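You operate a simulated robot arm through the tools that you are given. There is no shell and no other tool. Be economical: measure what you need, move in short steps, check, and stop when the job is done.

You are at the controls of a simulated two-armed robot. One attempt, no reset.

## Task
Open the box on the folding block and fold its three flaps down flat.

It is judged by the outcome, as a careful person would: the job done as asked, and still so three seconds after it is handed in. It fails if anything else is knocked over, pushed out of place, dropped, spilled or broken. Flat cloth is picked up by pressing the open fingertips on it (5 to 10 N) and closing them slowly along it; thin cloth reads only 2 to 8 mm in the jaws.

## Robot
Two 7-joint arms with three-finger grippers on one trunk that stands fixed in place. Base frame: the origin is at the foot of the trunk, x ahead of it, y to its left, z up; the work surface is at about z = 860. Lengths are in mm, angles in degrees, forces in N, time in s.
The left shoulder is at [69, 126, 1208], the right one opposite. With the tool pointing down near the work surface each hand reaches from about 380 to 840 mm from the base axis, measured 20 degrees to its own side. Payload 2.94 kg a hand.
The tool frame of a hand sits at the grasp point between the pads (the TCP): z along the fingers, y along the line on which they close. The tips reach 30 mm beyond it. The gripper opens to 128 mm. The gripper's body begins 93 mm behind the TCP.
Orientation is that of the tool frame in the base frame, as [roll, pitch, yaw] about the fixed x, y, z axes, in that order (R = Rz(yaw) Ry(pitch) Rx(roll)). With the fingers straight down and closing along the base's y, the tool's x points along the base's -x, its y along +y and its z along -z.

## Interface
- The arms move only by the tool play_rows. It takes "left_steps", "right_steps" or both (then of equal length, played together; a hand with none holds still); each is a list of rows, each a list of 7 numbers: the shift along the base's x, y, z in units of 250 mm (1.0 is 250 mm), then the turn, a rotation vector about the base's x, y, z in units of 60 degrees (1.0 is 60 degrees), then the finger opening in mm, from 0 to 128. In form: [[x, y, z, rx, ry, rz, jaw], ...]. A call has 1 to 8 rows; each row is the pose to reach, as a shift and turn from the pose commanded when the call began. A call with a number of a shift or a turn outside -1 to 1 is refused whole. A row lasts 0.2 s, in which the tool goes at most 50 mm and 8.6 degrees; a call with a longer step from one row to the next is refused whole, and so is a gripper value outside its range. Where a pose cannot be reached the arm comes as near as it can. A force on the tool above 40 N (or 10 N above the force at the start of the call, whichever is more), or a blocked arm, ends the call early, and 0.2 s more pass. Each finger halts on what it meets, pressing with about 42 N; the grip force reading is that of the motor and also rises with nothing between the fingers. The clock runs only during rows and for 0.2 s after the last one: add rows that repeat a pose to give the fingers time. It gives the time, the measured TCP pose, the force on the tool (base axes), the opening and the grip force at its end, in the units of the frame above (readings bear some noise), with the torque about the TCP (base axes, N m) and any sound that the robot's microphone picked up.
- Cameras (640 x 400 px; columns grow to the right, rows downward): "scene" is now at [175.9, 47.5, 1418.2]; the picture's right is [0.59, -0.81, 0.00], its down [-0.21, -0.15, -0.97] and it looks along [0.78, 0.57, -0.26] (base axes); focal length 214 px, centre (320, 200). "left" rides on the left gripper at [69, 15, -120] in its tool frame; the picture's right is [-0.22, 0.98, 0.00], its down [-0.82, -0.18, -0.54] and it looks along [-0.53, -0.12, 0.84] (tool axes); focal length 251 px, centre (320, 200). "right" rides on the right gripper at [69, -15, -120] in its tool frame; the picture's right is [0.22, 0.98, 0.00], its down [-0.82, 0.18, -0.54] and it looks along [-0.53, 0.12, 0.84] (tool axes); focal length 251 px, centre (320, 200). There is no depth. A picture from a camera that has moved, and an enlarged one, comes with that camera's place and axes in the base frame and with its lens. The place of the scene camera against the robot may be out by one fixed shift of up to 25 mm in any direction.
- capture(camera): a new picture of that camera. It takes no simulated time.
- move_column(by): slides the trunk up (or, below 0, down) by that many mm; the arms and the scene camera ride with it, the base frame stays. It gives what a move gives, with no picture.
- pan_tilt(pan, tilt): turns the head with the scene camera to pan (to the left, within 80 degrees either way) and tilt (down, from -29 to 69), counted from straight ahead of the robot. It gives what a move gives.
- enlarge(camera, box): a new picture of the part [left, top, right, bottom] of that camera's present view, enlarged. It takes no simulated time.
- hand_in(): hands the job in; it is judged then, once.

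Work in short steps. Places have to be worked out from the pictures, the camera data and where the tool is seen: move nearer, look again, correct. Check each grasp and each placing, and mend what went wrong. You have 120 turns and 94 pictures in all, those below and enlarged ones among them. Open the grippers and draw the arms clear of the work before you hand the job in, unless the task says otherwise; then end with one line.

The tools are called after "Call:" as a command line: name --argument value ..., lists and objects as JSON in quotes. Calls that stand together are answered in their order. play_rows: Moves the arms, as the interface text tells. Its arguments: {"type":"object","properties":{"left_steps":{"type":"array","items":{"type":"array","items":{"type":"number"}}},"right_steps":{"type":"array","items":{"type":"array","items":{"type":"number"}}}},"required":[]} The other tools are called the same way: move_column (by) slides the trunk up or down; pan_tilt (pan, tilt) turns the head that bears the scene camera; capture (camera) takes a picture; enlarge (camera, box) takes an enlarged picture of a part of a camera's view; hand_in () hands the job in.

At the start:

```text
time_s: 0.0
left_position: [395.7, 547.7, 1379.1]
left_orientation: [-180.0, -0.1, 180.0]
left_contact_force: [0.3, -0.3, -0.5]
left_torque: [0.04, 0.03, 0.0]
left_grip_width: 128.1
left_finger_force: 0.1
right_position: [407.2, 73.9, 1380.4]
right_orientation: [-179.9, 0.0, 180.0]
right_contact_force: [0.3, 0.3, -0.5]
right_torque: [0.02, 0.0, -0.02]
right_grip_width: 127.8
right_finger_force: 0.1
trunk travel left (down, up): [-425.0, 122.0]
head pan, tilt: [36.0, 15.1]
```

scene: 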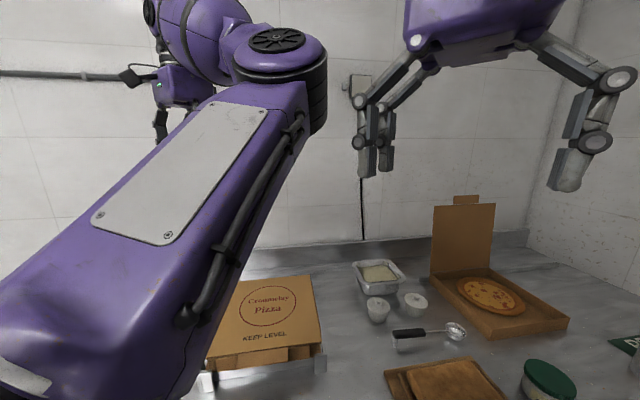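
right: 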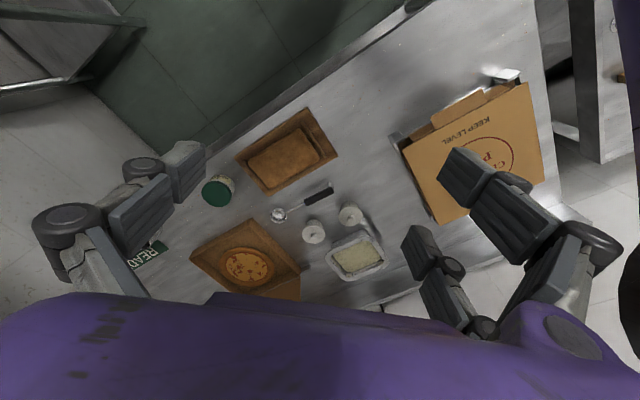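
left: 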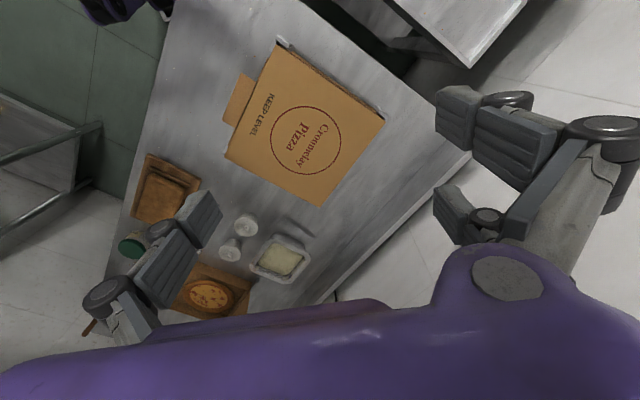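

The closed box seems to sit in front-left of the robot; I take enlarged pictures to understand its construction.

Call:
enlarge --camera "scene" --box '[190, 230, 590, 400]'

Call:
enlarge --camera "left" --box '[200, 20, 420, 220]'

Call:
enlarge --camera "right" --box '[370, 50, 570, 240]'

```text
1.60 times, centred on (390, 315) of scene
camera zoom: at [175.9, 47.5, 1418.2], right [0.59, -0.81, 0.0], down [-0.21, -0.15, -0.97], along [0.78, 0.57, -0.26], focal length 343 px, centre (208, 16)
```

zoom: 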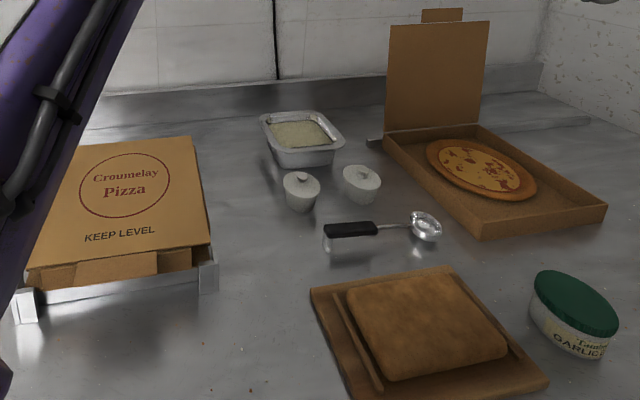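

```text
2.00 times, centred on (310, 120) of left
camera zoom: at [328.0, 562.5, 1499.5], right [0.22, 0.98, 0.0], down [0.82, -0.18, 0.54], along [0.53, -0.12, -0.84], focal length 503 px, centre (340, 360)
```

zoom: 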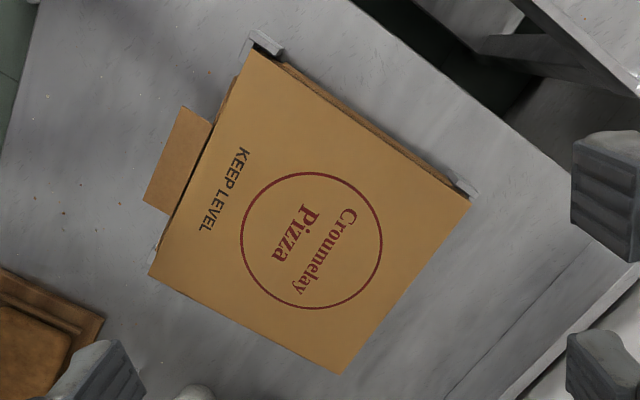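

```text
2.11 times, centred on (470, 145) of right
camera zoom: at [336.6, 57.1, 1500.1], right [-0.22, 0.98, 0.0], down [0.82, 0.18, 0.54], along [0.53, 0.12, -0.84], focal length 529 px, centre (4, 316)
```

zoom: 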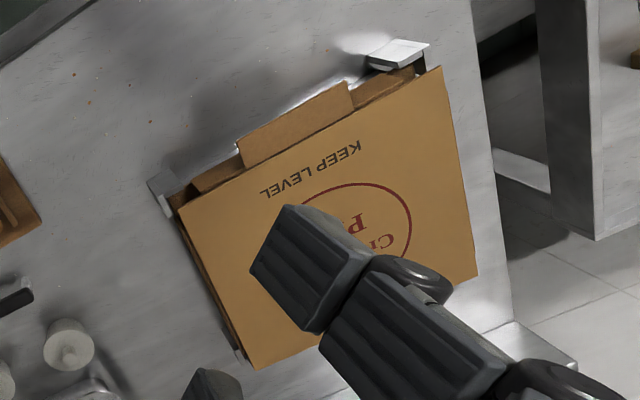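

The box is rotated about 45° with its front tab facing the robot, lid hinged on the far side. I look at the card at the right and get a clear view by panning the head.

Call:
pan_tilt --pan 0 --tilt 40

Call:
capture --camera "scene"

```text
time_s: 1.0
left_position: [395.5, 548.4, 1379.4]
left_orientation: [179.9, -0.1, -179.9]
left_contact_force: [0.8, -0.4, -0.8]
left_torque: [-0.03, 0.0, 0.02]
left_grip_width: 128.1
left_finger_force: 0.0
right_position: [407.2, 72.5, 1380.6]
right_orientation: [-180.0, 0.0, -180.0]
right_contact_force: [-0.2, -0.5, 0.6]
right_torque: [-0.02, 0.01, 0.01]
right_grip_width: 128.0
right_finger_force: 0.1
trunk travel left (down, up): [-425.0, 122.0]
head pan, tilt: [0.0, 40.0]
```

```text
87 pictures are left
camera scene: at [186.4, -4.1, 1381.1], right [0.04, -1.0, 0.0], down [-0.62, -0.02, -0.78], along [0.78, 0.03, -0.62], focal length 214 px, centre (320, 200)
```

scene: 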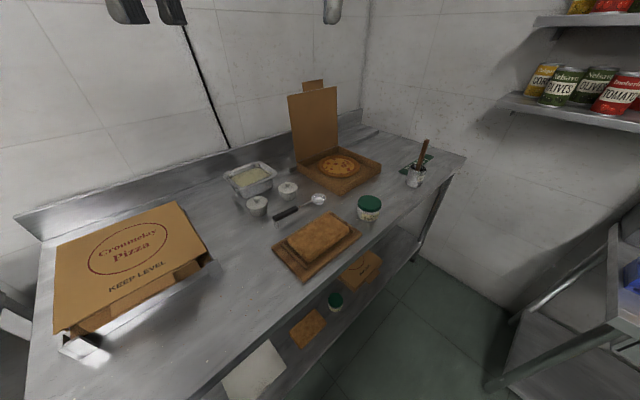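

Call:
enlarge --camera "scene" --box '[20, 190, 260, 380]'

Call:
enlarge --camera "scene" --box '[260, 70, 460, 200]'

```text
2.11 times, centred on (140, 285) of scene
camera zoom: at [186.4, -4.1, 1381.1], right [0.04, -1.0, 0.0], down [-0.62, -0.02, -0.78], along [0.78, 0.03, -0.62], focal length 452 px, centre (699, 21)
```

zoom: 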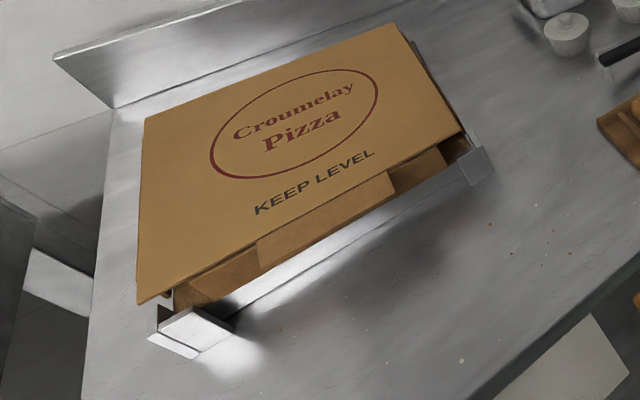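

```text
3.08 times, centred on (360, 135) of scene
camera zoom: at [186.4, -4.1, 1381.1], right [0.04, -1.0, 0.0], down [-0.62, -0.02, -0.78], along [0.78, 0.03, -0.62], focal length 660 px, centre (197, 400)
```

zoom: 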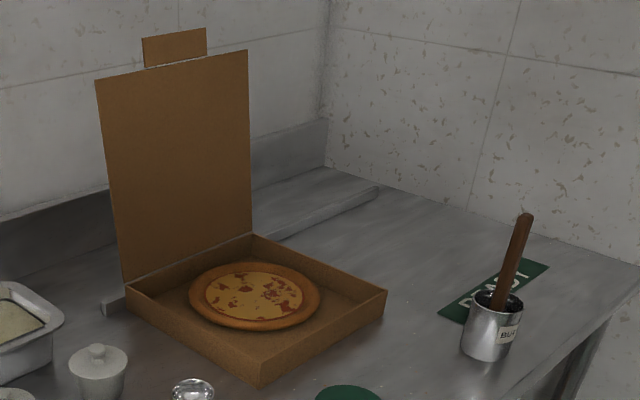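

The tab hangs off the lid's near edge, box sitting between the metal corner posts. I move the right arm aside and bring the left hand, yawed 45°, in front of the tab to inspect.

Call:
play_rows --left_steps '[[-0.025, -0.1125, -0.075, 0, 0, 0.094, 128], [-0.05, -0.225, -0.15, 0, 0, 0.1875, 128], [-0.075, -0.3375, -0.225, 0, 0, 0.281, 128], [-0.1, -0.45, -0.3, 0, 0, 0.375, 128], [-0.125, -0.5625, -0.375, 0, 0, 0.469, 128], [-0.15, -0.675, -0.45, 0, 0, 0.5625, 100], [-0.175, -0.7875, -0.525, 0, 0, 0.656, 60], [-0.2, -0.9, -0.6, 0, 0, 0.75, 20]]' --right_steps '[[0, -0.1125, 0, 0, 0, 0, 128], [0, -0.225, 0, 0, 0, 0, 128], [0, -0.3375, 0, 0, 0, 0, 128], [0, -0.45, 0, 0, 0, 0, 128], [0, -0.5625, 0, 0, 0, 0, 128], [0, -0.675, 0, 0, 0, 0, 128], [0, -0.7875, 0, 0, 0, 0, 128], [0, -0.9, 0, 0, 0, 0, 128]]'

Call:
pan_tilt --pan 45 --tilt 40

Call:
capture --camera "scene"

Call:
capture --camera "left"

```text
time_s: 2.8
left_position: [345.8, 323.9, 1229.6]
left_orientation: [179.9, 0.0, -135.0]
left_contact_force: [-0.1, -0.6, -0.2]
left_torque: [0.05, 0.0, -0.02]
left_grip_width: 22.5
left_finger_force: 0.8
right_position: [407.7, -156.4, 1382.0]
right_orientation: [179.9, 0.0, -179.9]
right_contact_force: [0.0, -0.6, -0.5]
right_torque: [0.07, 0.0, 0.0]
right_grip_width: 127.9
right_finger_force: 0.1
trunk travel left (down, up): [-425.0, 122.0]
head pan, tilt: [0.0, 40.0]
```

```text
time_s: 3.9
left_position: [346.2, 324.1, 1228.8]
left_orientation: [-180.0, 0.0, -135.1]
left_contact_force: [0.1, 0.1, 0.7]
left_torque: [0.01, -0.03, -0.01]
left_grip_width: 20.0
left_finger_force: 0.1
right_position: [409.2, -154.3, 1383.0]
right_orientation: [179.9, 0.0, -180.0]
right_contact_force: [-0.2, -0.2, 0.4]
right_torque: [-0.02, 0.0, 0.02]
right_grip_width: 128.0
right_finger_force: 0.0
trunk travel left (down, up): [-425.0, 122.0]
head pan, tilt: [45.0, 40.0]
```

```text
84 pictures are left
camera scene: at [160.5, 52.7, 1378.9], right [0.71, -0.71, 0.0], down [-0.45, -0.45, -0.77], along [0.54, 0.54, -0.64], focal length 214 px, centre (320, 200)
```

scene: 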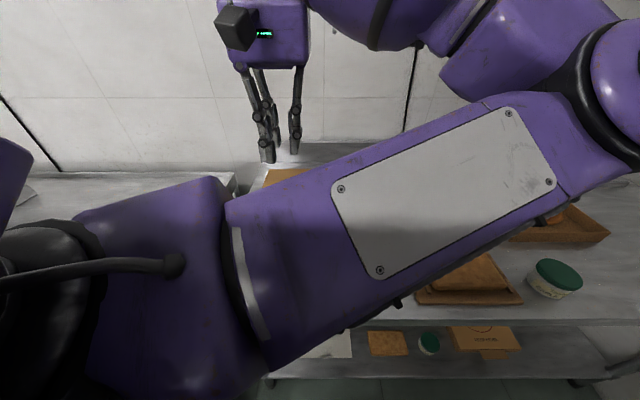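

```text
83 pictures are left
camera left: at [288.2, 286.9, 1348.4], right [-0.54, 0.84, 0.0], down [0.71, 0.45, 0.54], along [0.46, 0.29, -0.84], focal length 251 px, centre (320, 200)
```

left: 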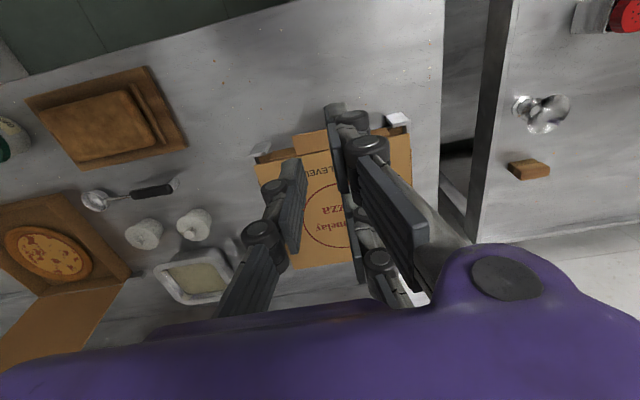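

The left arm blocks the head view, so I rely on the wrist cameras. I tilt the left hand 45° forward and lower it in front of the tab.

Call:
play_rows --left_steps '[[-0.01, -0.01, -0.075, 0.066, -0.066, 0, 10], [-0.02, -0.02, -0.15, 0.1325, -0.1325, 0, 0], [-0.03, -0.03, -0.225, 0.2, -0.2, 0, 0], [-0.04, -0.04, -0.3, 0.265, -0.265, 0, 0], [-0.05, -0.05, -0.375, 0.331, -0.331, 0, 0], [-0.06, -0.06, -0.45, 0.4, -0.4, 0, 0], [-0.07, -0.07, -0.525, 0.464, -0.464, 0, 0], [-0.08, -0.08, -0.6, 0.53, -0.53, 0, 0]]'

Call:
capture --camera "left"

Call:
capture --camera "right"

Call:
capture --camera "scene"

```text
time_s: 5.7
left_position: [477.2, 254.8, 1105.1]
left_orientation: [179.8, 45.0, -135.0]
left_contact_force: [0.4, 0.6, 0.6]
left_torque: [-0.01, 0.05, 0.0]
left_grip_width: 0.1
left_finger_force: 2.9
left hand out of reach, approached as far as the arm can: row 3, 4, 5, 6, 7, 8
right_position: [408.6, -153.2, 1381.2]
right_orientation: [180.0, 0.1, -180.0]
right_contact_force: [0.0, 0.9, 0.4]
right_torque: [-0.1, 0.0, 0.05]
right_grip_width: 127.7
right_finger_force: 0.0
trunk travel left (down, up): [-425.0, 122.0]
head pan, tilt: [45.0, 40.0]
```

```text
82 pictures are left
camera left: at [372.9, 170.8, 1139.7], right [-0.58, 0.8, 0.15], down [0.27, 0.01, 0.96], along [0.77, 0.6, -0.22], focal length 251 px, centre (320, 200)
```

left: 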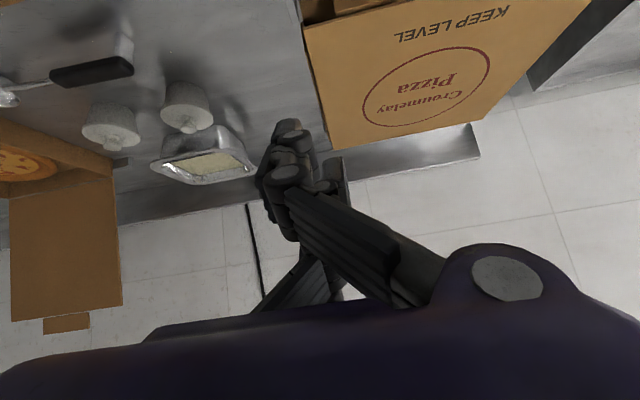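

```text
81 pictures are left
camera right: at [338.2, -168.7, 1501.3], right [-0.22, 0.98, 0.0], down [0.82, 0.18, 0.54], along [0.53, 0.12, -0.84], focal length 251 px, centre (320, 200)
```

right: 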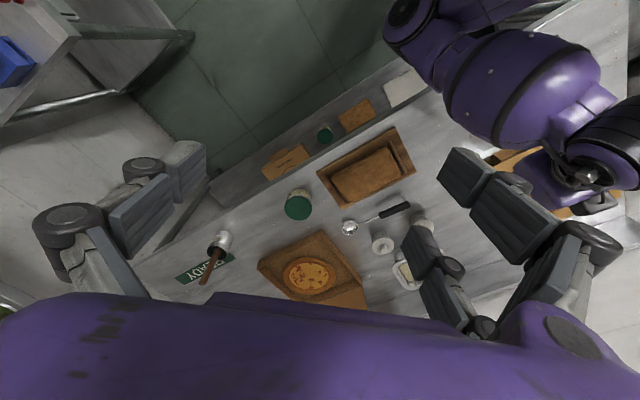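

```text
80 pictures are left
camera scene: at [161.1, 53.5, 1378.6], right [0.71, -0.71, 0.0], down [-0.45, -0.46, -0.77], along [0.54, 0.54, -0.64], focal length 214 px, centre (320, 200)
```

scene: 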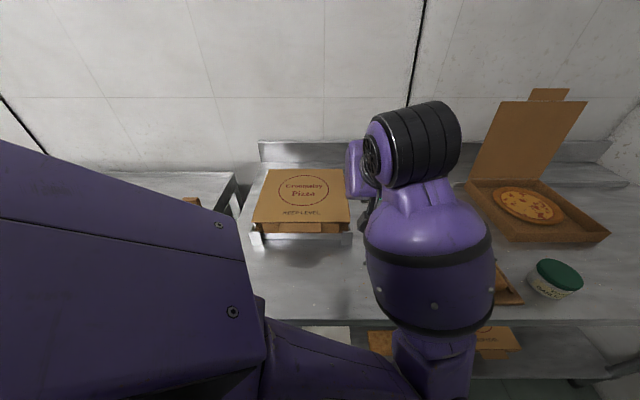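

The left wrist is too cramped there. I'll back it off (untilt, up and to the left) and let the right arm, which comes in naturally from the right side, lift the tab.

Call:
play_rows --left_steps '[[0, 0, 0.1, -0.066, 0.066, 0, 0], [0, 0, 0.2, -0.1325, 0.1325, 0, 0], [0, 0, 0.3, -0.2, 0.2, 0, 0], [0, 0, 0.4, -0.265, 0.265, 0, 0], [0, 0, 0.5, -0.331, 0.331, 0, 0], [0, 0, 0.6, -0.4, 0.4, 0, 0], [0, 0.05, 0.7, -0.464, 0.464, 0, 0], [0, 0.15, 0.8, -0.53, 0.53, 0, 0]]'

```text
time_s: 7.5
left_position: [471.6, 302.5, 1303.8]
left_orientation: [179.9, -0.1, -135.2]
left_contact_force: [1.3, 0.5, 0.2]
left_torque: [-0.04, 0.03, -0.02]
left_grip_width: 0.0
left_finger_force: 3.1
right_position: [408.8, -151.0, 1381.8]
right_orientation: [-179.9, -0.1, -179.9]
right_contact_force: [0.0, 1.0, 0.7]
right_torque: [-0.05, 0.01, -0.03]
right_grip_width: 127.9
right_finger_force: 0.1
trunk travel left (down, up): [-425.0, 122.0]
head pan, tilt: [45.0, 40.0]
```

Now left hand back to its starting spot region, further left.

Call:
play_rows --left_steps '[[-0.03, 0.13, 0.03, 0, 0, -0.1, 0], [-0.06, 0.26, 0.06, 0, 0, -0.2, 0], [-0.1, 0.39, 0.1, 0, 0, -0.3, 0], [-0.15, 0.52, 0.13, 0, 0, -0.4, 0], [-0.2, 0.65, 0.15, 0, 0, -0.5, 0], [-0.25, 0.78, 0.17, 0, 0, -0.6, 0], [-0.28, 0.92, 0.2, 0, 0, -0.7, 0], [-0.3, 1.0, 0.2, 0, 0, -0.75, 0]]'

Call:
pan_tilt --pan 40 --tilt 45

Call:
capture --camera "scene"

```text
time_s: 9.3
left_position: [397.4, 551.8, 1354.5]
left_orientation: [179.9, 0.0, 179.8]
left_contact_force: [0.5, 0.5, 0.0]
left_torque: [-0.04, 0.01, -0.01]
left_grip_width: 0.0
left_finger_force: 2.7
right_position: [408.3, -153.4, 1382.6]
right_orientation: [-179.9, 0.0, 180.0]
right_contact_force: [-0.6, 0.2, 0.2]
right_torque: [-0.02, -0.01, -0.03]
right_grip_width: 128.0
right_finger_force: 0.0
trunk travel left (down, up): [-425.0, 122.0]
head pan, tilt: [45.0, 40.0]
```

```text
time_s: 10.0
left_position: [396.2, 551.2, 1354.6]
left_orientation: [179.9, 0.0, -180.0]
left_contact_force: [-0.3, 0.1, 0.2]
left_torque: [-0.02, -0.03, 0.01]
left_grip_width: 0.1
left_finger_force: 2.8
right_position: [407.2, -153.9, 1382.4]
right_orientation: [-180.0, 0.0, 180.0]
right_contact_force: [0.3, -1.0, 0.9]
right_torque: [-0.02, -0.02, 0.0]
right_grip_width: 127.6
right_finger_force: 0.0
trunk travel left (down, up): [-425.0, 122.0]
head pan, tilt: [40.0, 45.0]
```

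```text
79 pictures are left
camera scene: at [162.7, 44.7, 1371.6], right [0.64, -0.77, 0.0], down [-0.54, -0.45, -0.71], along [0.54, 0.46, -0.71], focal length 214 px, centre (320, 200)
```

scene: 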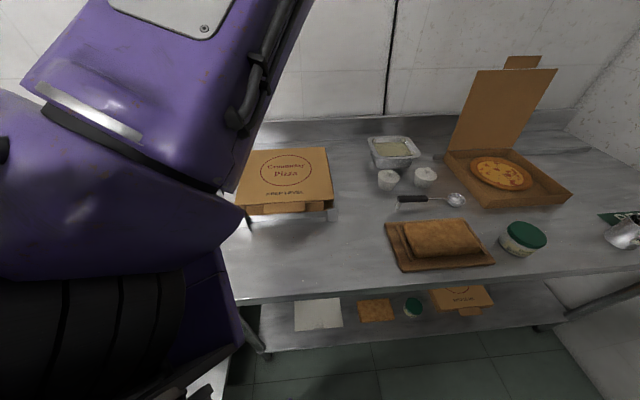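

Call:
enlarge --camera "scene" --box '[220, 130, 360, 230]'

Call:
enlarge --camera "left" --box '[200, 20, 420, 220]'

```text
4.00 times, centred on (290, 180) of scene
camera zoom: at [162.7, 44.7, 1371.6], right [0.64, -0.77, 0.0], down [-0.54, -0.45, -0.71], along [0.54, 0.46, -0.71], focal length 858 px, centre (440, 280)
```

zoom: 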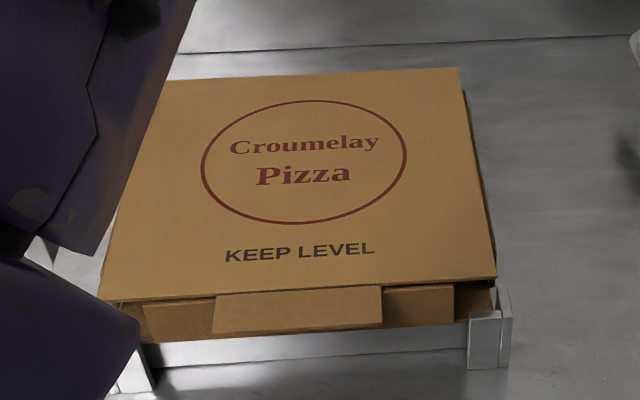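

```text
2.00 times, centred on (310, 120) of left
camera zoom: at [328.6, 565.1, 1473.3], right [0.22, 0.98, 0.0], down [0.82, -0.18, 0.54], along [0.53, -0.12, -0.84], focal length 503 px, centre (340, 360)
```

zoom: 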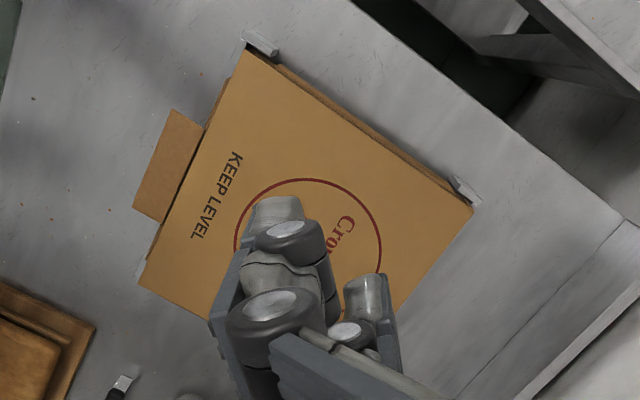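

Triangulating, the lid is at z≈945–955, and the tab spans from (429,318) to (350,395) on its outer edge, drooping about 15 mm. I bring the right hand, fingers closed and tilted toward the tab, to a stand-off.

Call:
play_rows --right_steps '[[-0.025, 0.1, -0.08, 0.104, -0.048, 0, 100], [-0.05, 0.2, -0.16, 0.208, -0.096, 0, 70], [-0.075, 0.3, -0.24, 0.312, -0.144, 0, 40], [-0.1, 0.4, -0.32, 0.417, -0.192, 0, 10], [-0.125, 0.5, -0.4, 0.521, -0.24, 0, 0], [-0.15, 0.6, -0.48, 0.625, -0.289, 0, 0], [-0.175, 0.7, -0.56, 0.73, -0.337, 0, 0], [-0.2, 0.8, -0.64, 0.834, -0.385, 0, 0]]'

Call:
capture --camera "right"

Call:
capture --camera "scene"

```text
time_s: 11.4
left_position: [397.4, 550.3, 1354.2]
left_orientation: [179.9, 0.0, -180.0]
left_contact_force: [-0.2, -0.1, 0.0]
left_torque: [-0.03, 0.04, 0.01]
left_grip_width: 0.0
left_finger_force: 2.8
right_position: [382.5, -16.5, 1276.1]
right_orientation: [143.9, 15.5, 174.2]
right_contact_force: [5.1, -12.8, 3.7]
right_torque: [0.6, 0.96, 2.02]
right_grip_width: 0.0
right_finger_force: 2.4
trunk travel left (down, up): [-425.0, 122.0]
head pan, tilt: [40.0, 45.0]
stopped in row 6 (right hand): the force on the tool passed its limit at 141 N (the readings are from after the stop); the commanded pose is now the measured one
```

```text
76 pictures are left
camera right: at [283.3, -91.6, 1342.8], right [-0.28, 0.82, 0.5], down [0.62, -0.24, 0.74], along [0.73, 0.52, -0.45], focal length 251 px, centre (320, 200)
```

right: 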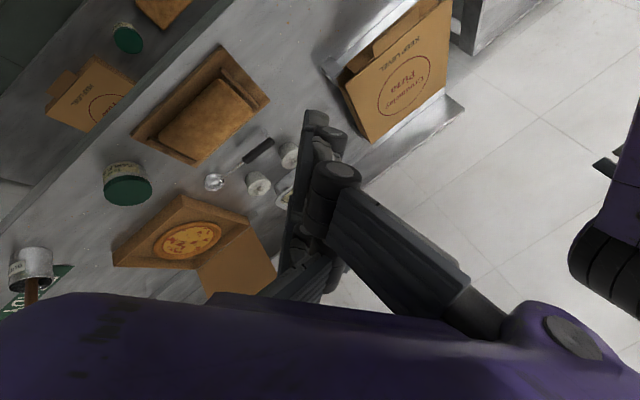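

```text
75 pictures are left
camera scene: at [161.6, 46.1, 1371.5], right [0.66, -0.75, 0.0], down [-0.53, -0.47, -0.71], along [0.53, 0.47, -0.71], focal length 214 px, centre (320, 200)
```

scene: 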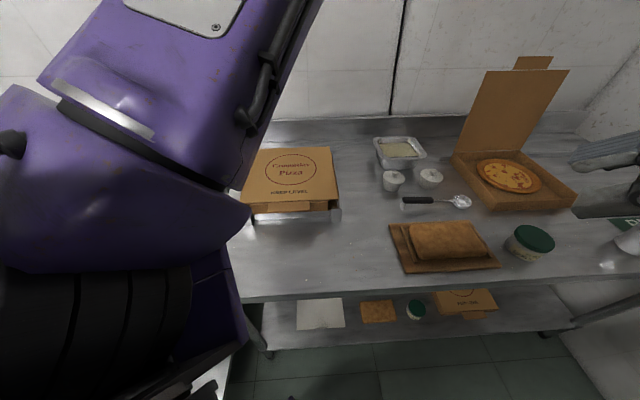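

The right hand brushed the head (the head's pan got nudged). I move the right hand away forward/right, then down before going across.

Call:
play_rows --right_steps '[[0.1, -0.12, 0, 0, 0, 0, 0], [0.2, -0.2, -0.1, 0, 0, 0, 0], [0.25, -0.2, -0.28, 0, 0, 0, 0], [0.25, -0.2, -0.46, 0, 0, 0, 0], [0.25, -0.2, -0.64, 0, 0, 0, 0], [0.25, -0.2, -0.8, 0, 0, 0, 0]]'

Call:
capture --camera "scene"

```text
time_s: 12.8
left_position: [395.8, 550.6, 1353.5]
left_orientation: [179.9, 0.0, 180.0]
left_contact_force: [-0.3, -1.0, -0.3]
left_torque: [0.02, 0.0, 0.01]
left_grip_width: 0.0
left_finger_force: 3.3
right_position: [441.7, -70.0, 1079.3]
right_orientation: [143.9, 15.5, 174.1]
right_contact_force: [-0.1, -0.4, -0.3]
right_torque: [0.0, -0.02, 0.02]
right_grip_width: 0.0
right_finger_force: 3.2
trunk travel left (down, up): [-425.0, 122.0]
head pan, tilt: [40.0, 45.0]
```

```text
74 pictures are left
camera scene: at [162.6, 44.2, 1371.7], right [0.64, -0.77, 0.0], down [-0.54, -0.45, -0.71], along [0.54, 0.46, -0.71], focal length 214 px, centre (320, 200)
```

scene: 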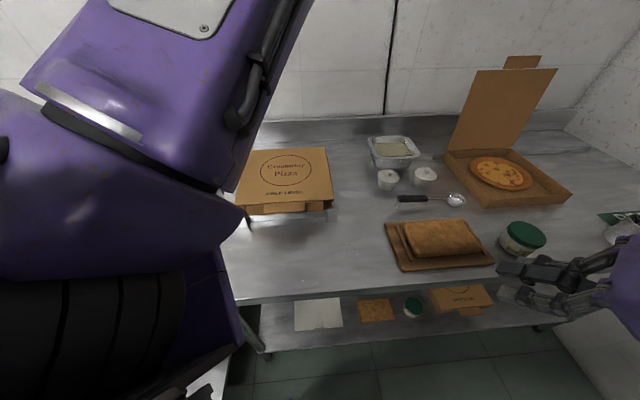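

Head sprang back and the right hand is free. Now I swing it across to a stand-off near the tab while finishing the tilt.

Call:
play_rows --right_steps '[[-0.05, 0.12, -0.04, 0.03, -0.014, 0, 0], [-0.1, 0.24, -0.08, 0.06, -0.028, 0, 0], [-0.15, 0.36, -0.12, 0.1, -0.046, 0, 0], [-0.2, 0.5, -0.16, 0.14, -0.065, 0, 0], [-0.25, 0.64, -0.2, 0.18, -0.083, 0, 0], [-0.3, 0.78, -0.24, 0.22, -0.1, 0, 0], [-0.34, 0.9, -0.28, 0.25, -0.115, 0, 0]]'

Call:
capture --camera "right"

Call:
capture --camera "scene"

```text
time_s: 14.4
left_position: [396.8, 549.2, 1355.4]
left_orientation: [179.9, 0.0, 180.0]
left_contact_force: [0.9, -0.5, 0.3]
left_torque: [0.02, 0.01, 0.02]
left_grip_width: 0.0
left_finger_force: 2.8
right_position: [364.9, 160.6, 1003.4]
right_orientation: [127.3, 20.1, 169.0]
right_contact_force: [0.2, 0.7, -0.1]
right_torque: [0.03, 0.05, 0.02]
right_grip_width: 0.3
right_finger_force: 3.3
right hand out of reach, approached as far as the arm can: row 2, 3, 4, 5, 6, 7
trunk travel left (down, up): [-425.0, 122.0]
head pan, tilt: [40.0, 45.0]
```

```text
73 pictures are left
camera right: at [259.8, 73.7, 1036.5], right [-0.35, 0.67, 0.66], down [0.54, -0.43, 0.72], along [0.77, 0.6, -0.21], focal length 251 px, centre (320, 200)
```

right: 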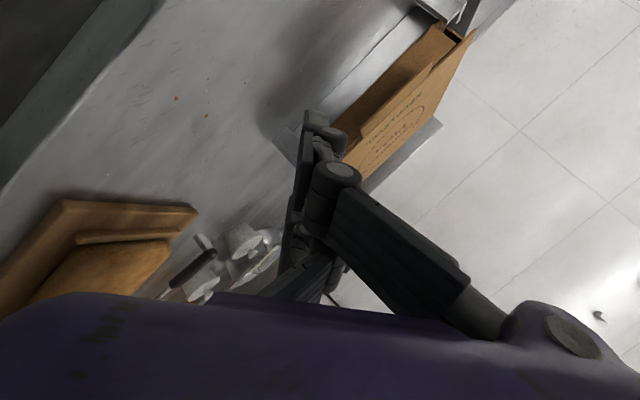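

```text
72 pictures are left
camera scene: at [162.9, 43.8, 1371.6], right [0.64, -0.77, 0.0], down [-0.54, -0.45, -0.71], along [0.54, 0.46, -0.71], focal length 214 px, centre (320, 200)
```

scene: 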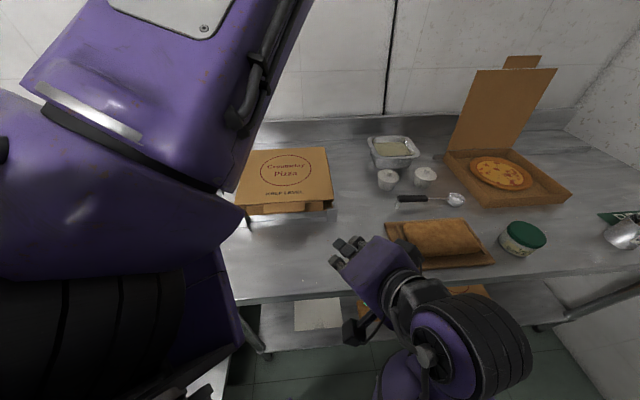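

The right hand is positioned with fingers pointing at the tab (tips ≈(376,183,986)). I advance to just outside and slightly below the tab edge and check.

Call:
play_rows --right_steps '[[0, 0.08, -0.07, 0, 0, 0, 0], [0, 0.16, -0.14, 0, 0, 0, 0], [0, 0.25, -0.2, 0, 0, 0, 0], [0.01, 0.35, -0.25, 0, 0, 0, 0], [0.02, 0.45, -0.28, 0, 0, 0, 0], [0.03, 0.52, -0.29, 0, 0, 0, 0], [0.03, 0.58, -0.3, 0, 0, 0, 0]]'

Call:
capture --camera "right"

Call:
capture --camera "scene"

```text
time_s: 16.0
left_position: [396.3, 552.2, 1353.3]
left_orientation: [-180.0, 0.0, 180.0]
left_contact_force: [-0.7, 0.1, -0.5]
left_torque: [-0.04, -0.02, -0.01]
left_grip_width: 0.1
left_finger_force: 3.1
right_position: [389.6, 287.4, 922.8]
right_orientation: [127.5, 20.1, 169.1]
right_contact_force: [0.0, 0.5, 0.0]
right_torque: [0.02, -0.03, -0.02]
right_grip_width: 0.1
right_finger_force: 2.8
right hand out of reach, approached as far as the arm can: row 5, 6, 7
trunk travel left (down, up): [-425.0, 122.0]
head pan, tilt: [40.0, 45.0]
```

```text
71 pictures are left
camera right: at [284.6, 201.0, 955.9], right [-0.35, 0.67, 0.65], down [0.54, -0.43, 0.73], along [0.77, 0.6, -0.21], focal length 251 px, centre (320, 200)
```

right: 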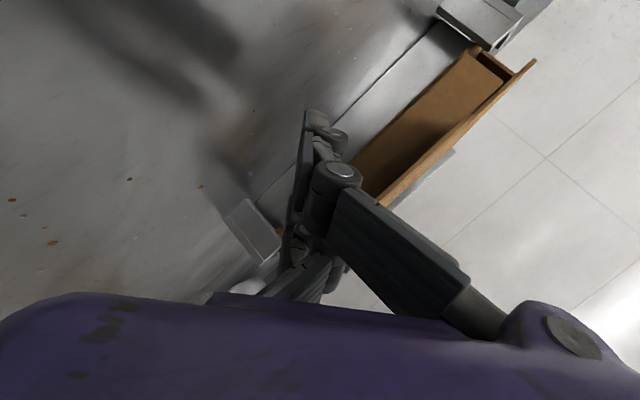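

```text
70 pictures are left
camera scene: at [162.5, 45.8, 1371.6], right [0.64, -0.77, 0.0], down [-0.54, -0.46, -0.71], along [0.54, 0.45, -0.71], focal length 214 px, centre (320, 200)
```

scene: 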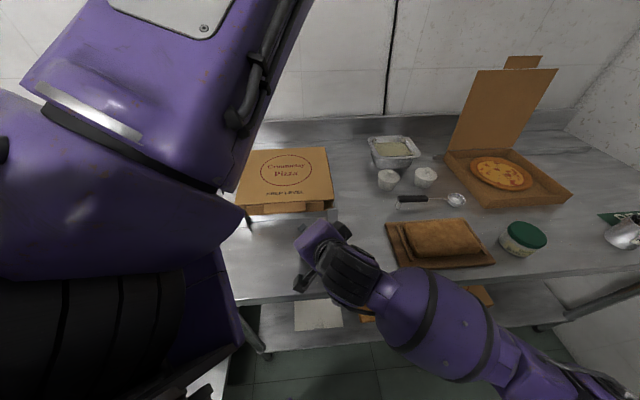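

Call:
enlarge --camera "right" --box '[220, 0, 580, 280]'

Call:
enlarge --camera "scene" --box '[220, 130, 380, 300]'

```text
1.43 times, centred on (400, 140) of right
camera zoom: at [284.6, 201.0, 955.9], right [-0.35, 0.67, 0.65], down [0.54, -0.43, 0.73], along [0.77, 0.6, -0.21], focal length 359 px, centre (206, 286)
```

zoom: 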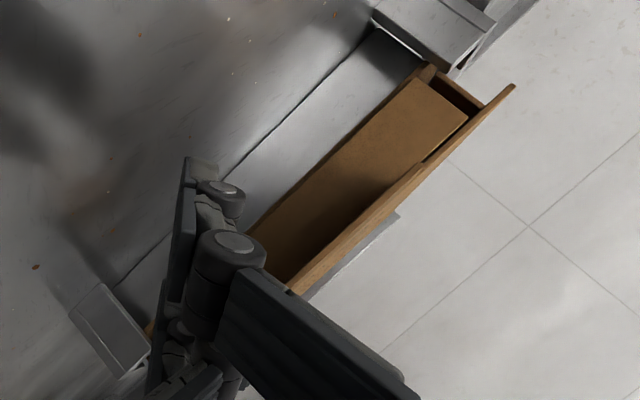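

```text
2.35 times, centred on (300, 215) of scene
camera zoom: at [162.5, 45.8, 1371.6], right [0.64, -0.77, 0.0], down [-0.54, -0.46, -0.71], along [0.54, 0.45, -0.71], focal length 505 px, centre (367, 165)
```

zoom: 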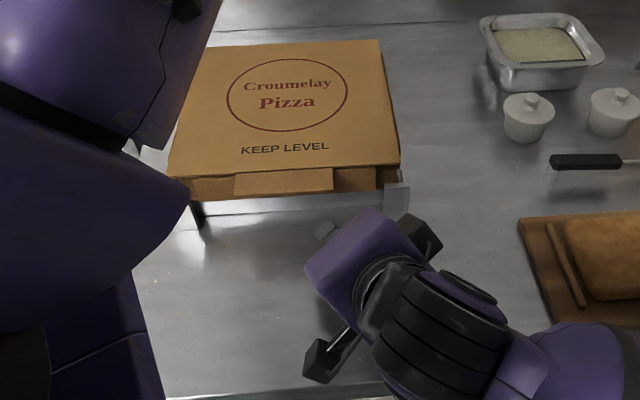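

The tab is nearly horizontal at z≈943, and the tip is at ≈(400,310,906), slightly short of the reach asked in y. I go for the tab's nearer end by moving mostly in +x.

Call:
play_rows --right_steps '[[0.07, 0.0, 0.0, 0, 0, 0, 0], [0.14, 0.02, 0.02, 0, 0, 0, 0], [0.15, 0.06, 0.03, 0, 0, 0, 0], [0.16, 0.1, 0.04, 0, 0, 0, 0]]'

Call:
capture --camera "right"

Call:
enlarge --camera "scene" --box '[220, 130, 380, 300]'

```text
time_s: 17.0
left_position: [396.7, 551.5, 1354.5]
left_orientation: [179.9, 0.0, -179.9]
left_contact_force: [0.0, -0.3, 0.1]
left_torque: [-0.03, 0.02, 0.02]
left_grip_width: 0.0
left_finger_force: 2.7
right_position: [429.3, 314.0, 931.1]
right_orientation: [127.3, 20.2, 169.1]
right_contact_force: [0.3, -0.1, -0.8]
right_torque: [-0.01, 0.03, 0.02]
right_grip_width: 0.0
right_finger_force: 3.1
trunk travel left (down, up): [-425.0, 122.0]
head pan, tilt: [40.0, 45.0]
```

```text
67 pictures are left
camera right: at [324.3, 227.4, 964.1], right [-0.35, 0.67, 0.66], down [0.54, -0.43, 0.73], along [0.77, 0.6, -0.21], focal length 251 px, centre (320, 200)
```

right: 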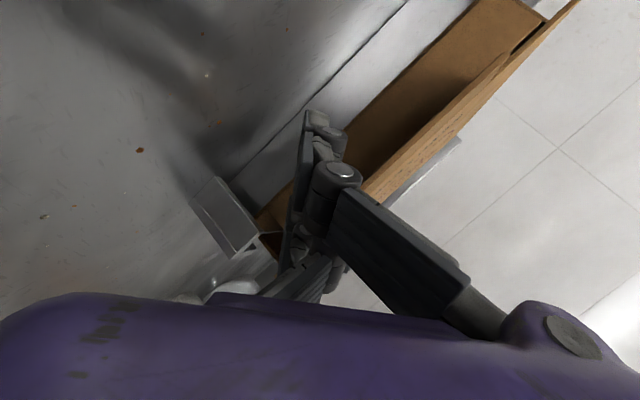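

```text
2.35 times, centred on (300, 215) of scene
camera zoom: at [162.8, 45.1, 1371.6], right [0.64, -0.77, 0.0], down [-0.54, -0.45, -0.71], along [0.54, 0.45, -0.71], focal length 505 px, centre (367, 165)
```

zoom: 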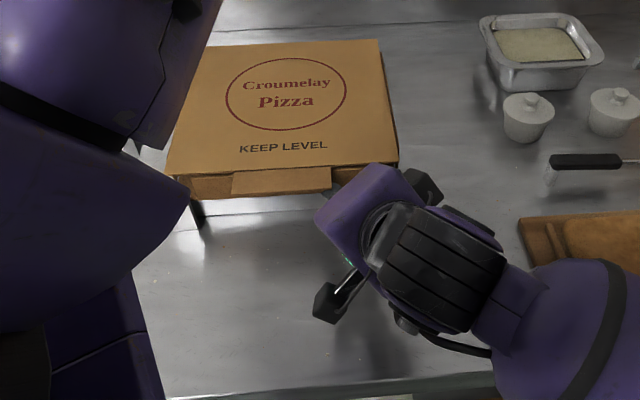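

The tip sits right at the end of the tab. I shift ~25 mm along the tab towards its middle, staying low, before lifting.

Call:
play_rows --right_steps '[[-0.03, 0.0, -0.03, 0, 0, 0, 0], [-0.06, 0.03, -0.03, 0, 0, 0, 0], [-0.08, 0.07, -0.03, 0, 0, 0, 0]]'

Call:
enlarge --camera "right" --box '[220, 0, 580, 280]'

Call:
enlarge --camera "scene" --box '[220, 130, 380, 300]'

```text
time_s: 17.8
left_position: [396.4, 551.0, 1353.7]
left_orientation: [180.0, 0.0, -180.0]
left_contact_force: [-0.4, 0.6, -0.7]
left_torque: [-0.01, 0.02, 0.0]
left_grip_width: 0.0
left_finger_force: 2.3
right_position: [410.8, 330.2, 922.9]
right_orientation: [127.3, 20.2, 169.0]
right_contact_force: [-0.5, -0.3, -0.4]
right_torque: [-0.03, 0.03, -0.01]
right_grip_width: 0.1
right_finger_force: 2.4
trunk travel left (down, up): [-425.0, 122.0]
head pan, tilt: [40.0, 45.0]
```

```text
1.43 times, centred on (400, 140) of right
camera zoom: at [305.5, 244.2, 956.0], right [-0.35, 0.67, 0.66], down [0.54, -0.43, 0.73], along [0.77, 0.6, -0.21], focal length 359 px, centre (206, 286)
```

zoom: 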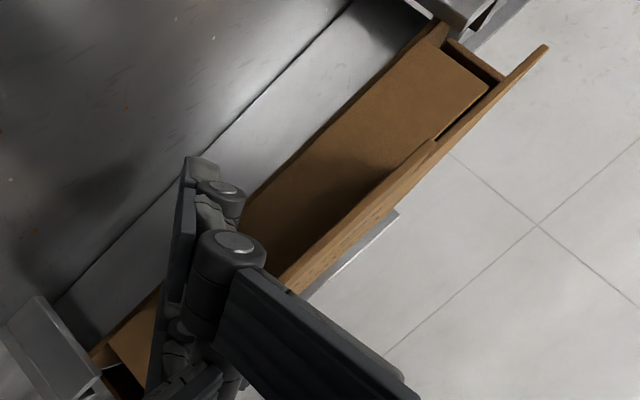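

```text
2.35 times, centred on (300, 215) of scene
camera zoom: at [162.5, 45.1, 1371.6], right [0.64, -0.77, 0.0], down [-0.54, -0.45, -0.71], along [0.54, 0.45, -0.71], focal length 505 px, centre (367, 165)
```

zoom: 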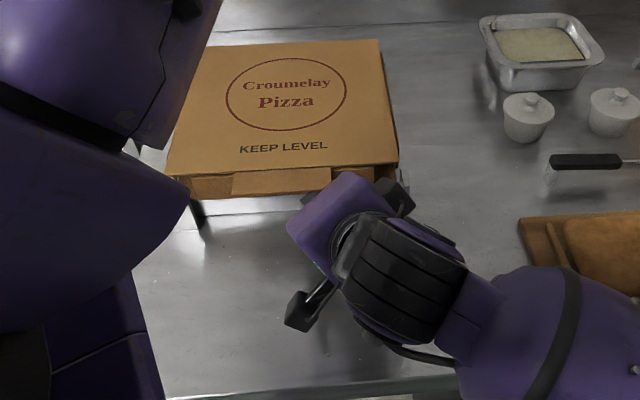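

Fingers are under the tab. I lift slowly by 60 mm and look.

Call:
play_rows --right_steps '[[0, 0, 0.05, 0, 0, 0, 0], [0, 0, 0.1, 0, 0, 0, 0], [0.005, 0.005, 0.15, 0, 0, 0, 0], [0.01, 0.01, 0.2, 0, 0, 0, 0], [0.015, 0.015, 0.25, 0, 0, 0, 0], [0.02, 0.02, 0.3, 0, 0, 0, 0]]'

Call:
capture --camera "right"

Call:
enlarge --camera "scene" --box '[220, 130, 380, 300]'

```text
time_s: 19.2
left_position: [397.3, 551.1, 1355.0]
left_orientation: [179.8, 0.1, 180.0]
left_contact_force: [-0.4, -1.1, -0.4]
left_torque: [-0.01, 0.0, 0.02]
left_grip_width: 0.1
left_finger_force: 2.8
right_position: [414.8, 336.7, 998.8]
right_orientation: [127.3, 20.0, 169.1]
right_contact_force: [0.4, 0.5, 0.3]
right_torque: [0.04, -0.01, -0.01]
right_grip_width: 0.0
right_finger_force: 2.6
trunk travel left (down, up): [-425.0, 122.0]
head pan, tilt: [40.0, 45.0]
```

```text
63 pictures are left
camera right: at [310.2, 248.5, 1031.7], right [-0.35, 0.67, 0.66], down [0.54, -0.43, 0.73], along [0.77, 0.6, -0.21], focal length 251 px, centre (320, 200)
```

right: 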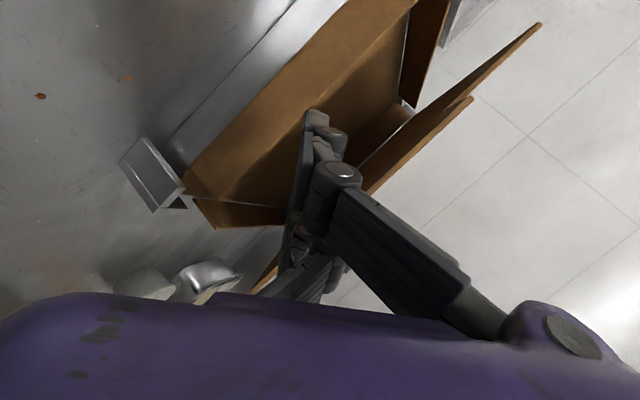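

```text
2.35 times, centred on (300, 215) of scene
camera zoom: at [162.5, 44.9, 1371.6], right [0.64, -0.77, 0.0], down [-0.54, -0.45, -0.71], along [0.54, 0.45, -0.71], focal length 505 px, centre (367, 165)
```

zoom: 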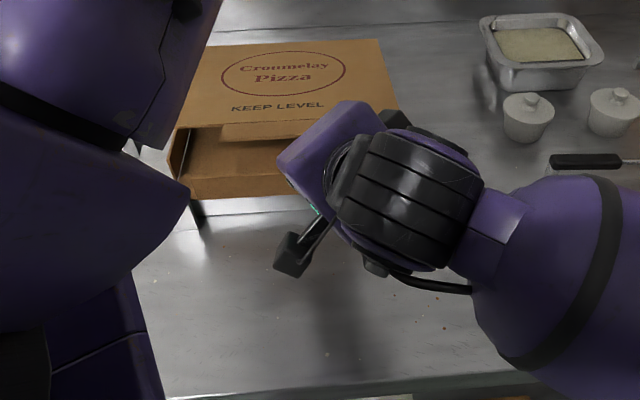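

The lid is rising with very little force. I continue up and toward the hinge along the arc.

Call:
play_rows --right_steps '[[0.02, 0.02, 0.1, 0, 0, 0, 0], [0.05, 0.05, 0.2, 0, 0, 0, 0], [0.08, 0.08, 0.3, 0, 0, 0, 0], [0.12, 0.12, 0.4, 0, 0, 0, 0], [0.17, 0.17, 0.5, 0, 0, 0, 0], [0.23, 0.23, 0.6, 0, 0, 0, 0]]'

Call:
capture --camera "right"

Call:
capture --camera "scene"

Call:
capture --camera "left"

```text
time_s: 20.6
left_position: [396.3, 551.6, 1354.3]
left_orientation: [180.0, 0.0, 179.9]
left_contact_force: [0.1, 0.2, -0.5]
left_torque: [-0.02, -0.01, -0.01]
left_grip_width: 0.1
left_finger_force: 3.2
right_position: [472.6, 393.1, 1149.0]
right_orientation: [127.3, 20.2, 169.2]
right_contact_force: [-0.5, 0.2, -0.5]
right_torque: [0.04, -0.05, 0.0]
right_grip_width: 0.1
right_finger_force: 3.7
trunk travel left (down, up): [-425.0, 122.0]
head pan, tilt: [40.0, 45.0]
```

```text
61 pictures are left
camera right: at [367.6, 306.7, 1181.9], right [-0.35, 0.67, 0.65], down [0.54, -0.43, 0.73], along [0.77, 0.6, -0.21], focal length 251 px, centre (320, 200)
```

right: 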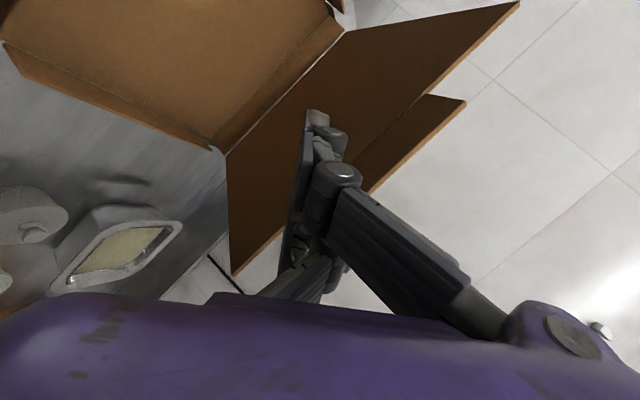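

```text
60 pictures are left
camera scene: at [162.4, 45.3, 1371.6], right [0.64, -0.77, 0.0], down [-0.54, -0.46, -0.71], along [0.54, 0.45, -0.71], focal length 214 px, centre (320, 200)
```

scene: 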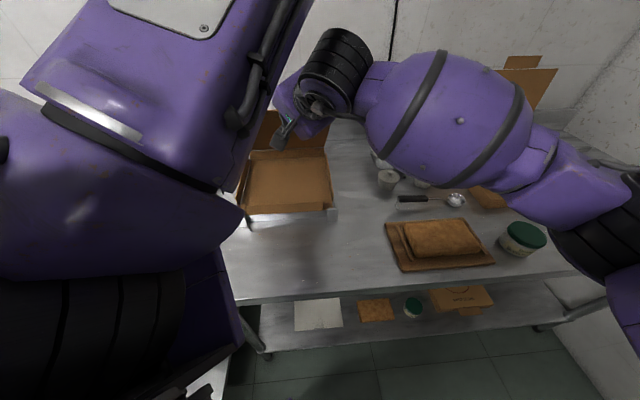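

```text
59 pictures are left
camera left: at [328.2, 566.0, 1473.1], right [0.22, 0.98, 0.0], down [0.82, -0.18, 0.54], along [0.53, -0.12, -0.84], focal length 251 px, centre (320, 200)
```

left: 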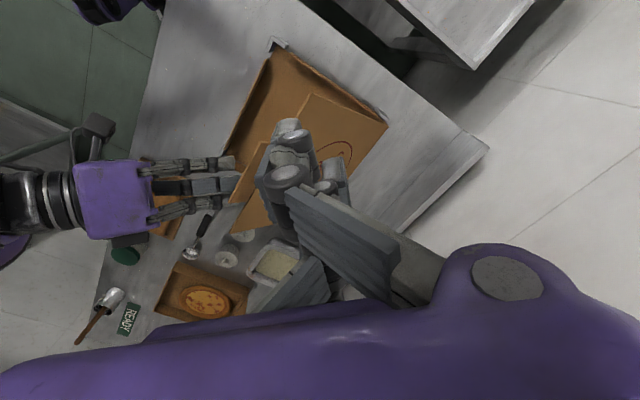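

The lid is about half open. I push it on toward vertical.

Call:
play_rows --right_steps '[[0.07, 0.07, 0.03, 0, 0, 0, 0], [0.14, 0.14, 0.06, 0, 0, 0, 0], [0.21, 0.21, 0.09, 0, 0, 0, 0], [0.28, 0.28, 0.11, 0, 0, 0, 0], [0.35, 0.35, 0.12, 0, 0, 0, 0], [0.42, 0.42, 0.12, 0, 0, 0, 0], [0.48, 0.48, 0.12, 0, 0, 0, 0]]'

Call:
capture --camera "right"

Call:
capture --camera "left"

```text
time_s: 22.2
left_position: [395.8, 551.8, 1354.2]
left_orientation: [180.0, -0.1, 180.0]
left_contact_force: [-0.2, 0.0, 0.5]
left_torque: [0.02, 0.0, -0.02]
left_grip_width: 0.0
left_finger_force: 2.7
right_position: [594.7, 513.8, 1179.7]
right_orientation: [127.3, 20.2, 169.0]
right_contact_force: [-0.3, -0.3, -0.1]
right_torque: [-0.01, 0.01, -0.01]
right_grip_width: 0.0
right_finger_force: 3.3
trunk travel left (down, up): [-425.0, 122.0]
head pan, tilt: [40.0, 45.0]
```

```text
58 pictures are left
camera right: at [489.6, 426.6, 1212.3], right [-0.35, 0.67, 0.65], down [0.54, -0.43, 0.73], along [0.77, 0.6, -0.21], focal length 251 px, centre (320, 200)
```

right: 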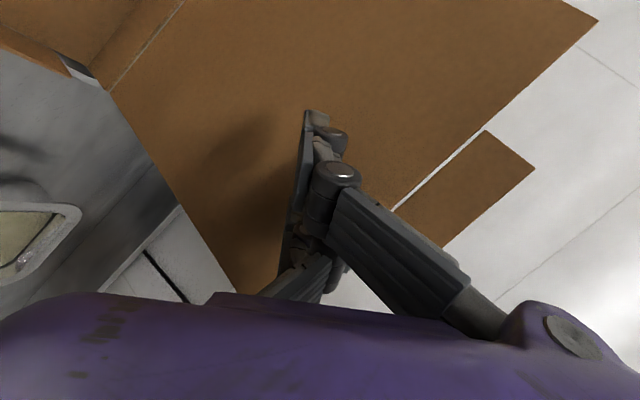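

```text
57 pictures are left
camera left: at [328.3, 566.1, 1472.9], right [0.22, 0.98, 0.0], down [0.82, -0.18, 0.54], along [0.53, -0.12, -0.84], focal length 251 px, centre (320, 200)
```

left: 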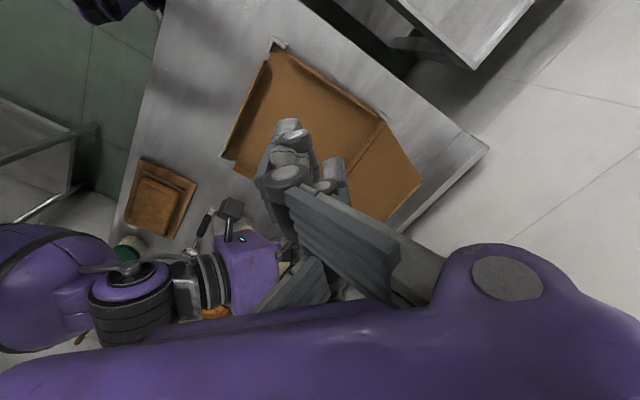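

Lid is at roughly 80–85°; I push about 40 mm further on each axis.

Call:
play_rows --right_steps '[[0.06, 0.06, 0, 0, 0, 0, 0], [0.11, 0.11, 0, 0, 0, 0, 0], [0.16, 0.16, 0, 0, 0, 0, 0]]'

Call:
capture --camera "left"

```text
time_s: 23.2
left_position: [395.5, 550.1, 1355.3]
left_orientation: [179.9, 0.0, -180.0]
left_contact_force: [0.1, 0.2, 0.0]
left_torque: [0.03, 0.02, -0.02]
left_grip_width: 0.1
left_finger_force: 3.4
right_position: [649.9, 509.9, 1182.5]
right_orientation: [126.7, 20.0, 166.0]
right_contact_force: [-1.1, -0.3, 0.9]
right_torque: [-0.01, 0.0, -0.01]
right_grip_width: 0.0
right_finger_force: 2.9
right hand out of reach, approached as far as the arm can: row 2, 3
trunk travel left (down, up): [-425.0, 122.0]
head pan, tilt: [40.0, 45.0]
stopped in row 3 (right hand): the arm was blocked; the commanded pose is now the measured one
```

```text
56 pictures are left
camera left: at [328.5, 565.4, 1473.4], right [0.22, 0.98, 0.0], down [0.82, -0.18, 0.54], along [0.53, -0.11, -0.84], focal length 251 px, centre (320, 200)
```

left: 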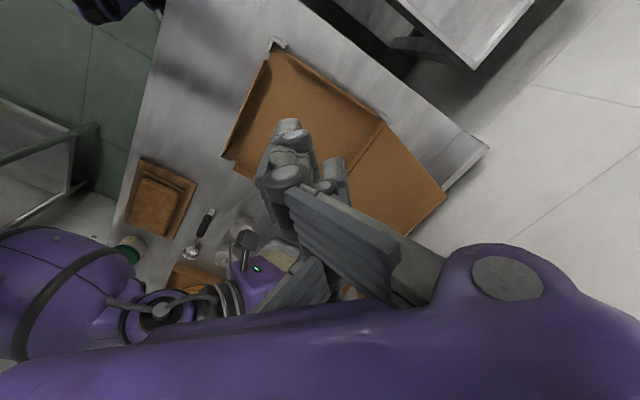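

The lid is now slightly past vertical. I withdraw the right hand and check whether it stays.

Call:
play_rows --right_steps '[[-0.1, -0.08, 0, 0, 0, 0, 0], [-0.22, -0.2, 0, 0, 0, 0, 0], [-0.34, -0.34, 0, 0, 0, 0, 0], [-0.46, -0.47, 0, 0, 0, 0, 0], [-0.56, -0.6, 0, 0, 0, 0, 0], [-0.64, -0.74, 0, 0, 0, 0, 0], [-0.7, -0.88, 0, 0, 0, 0, 0], [-0.75, -1.0, 0, 0, 0, 0, 0]]'

Call:
capture --camera "left"

Call:
capture --camera "scene"

```text
time_s: 25.0
left_position: [396.3, 551.1, 1354.3]
left_orientation: [180.0, 0.1, 179.9]
left_contact_force: [0.6, 0.0, 0.3]
left_torque: [0.01, -0.02, 0.01]
left_grip_width: 0.0
left_finger_force: 2.8
right_position: [453.1, 263.8, 1179.6]
right_orientation: [127.0, 20.0, 166.8]
right_contact_force: [0.7, 0.5, 0.6]
right_torque: [0.05, -0.02, 0.04]
right_grip_width: 0.0
right_finger_force: 3.3
trunk travel left (down, up): [-425.0, 122.0]
head pan, tilt: [40.0, 45.0]
```

```text
55 pictures are left
camera left: at [328.2, 564.6, 1473.7], right [0.22, 0.98, 0.0], down [0.82, -0.18, 0.54], along [0.53, -0.11, -0.84], focal length 251 px, centre (320, 200)
```

left: 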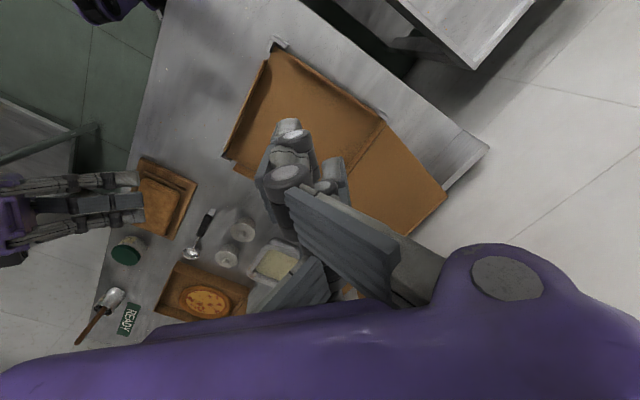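

```text
54 pictures are left
camera scene: at [162.4, 44.1, 1371.7], right [0.64, -0.77, 0.0], down [-0.54, -0.45, -0.71], along [0.54, 0.46, -0.71], focal length 214 px, centre (320, 200)
```

scene: 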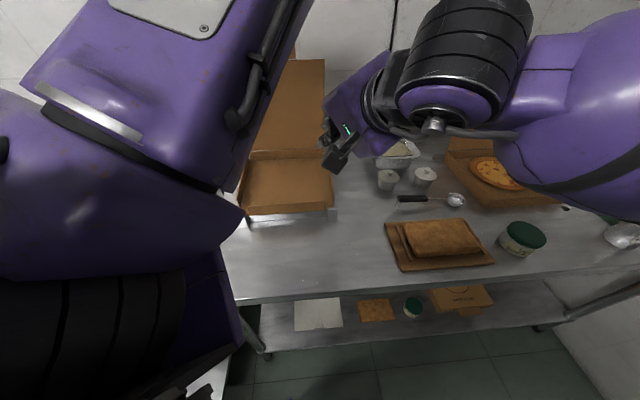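

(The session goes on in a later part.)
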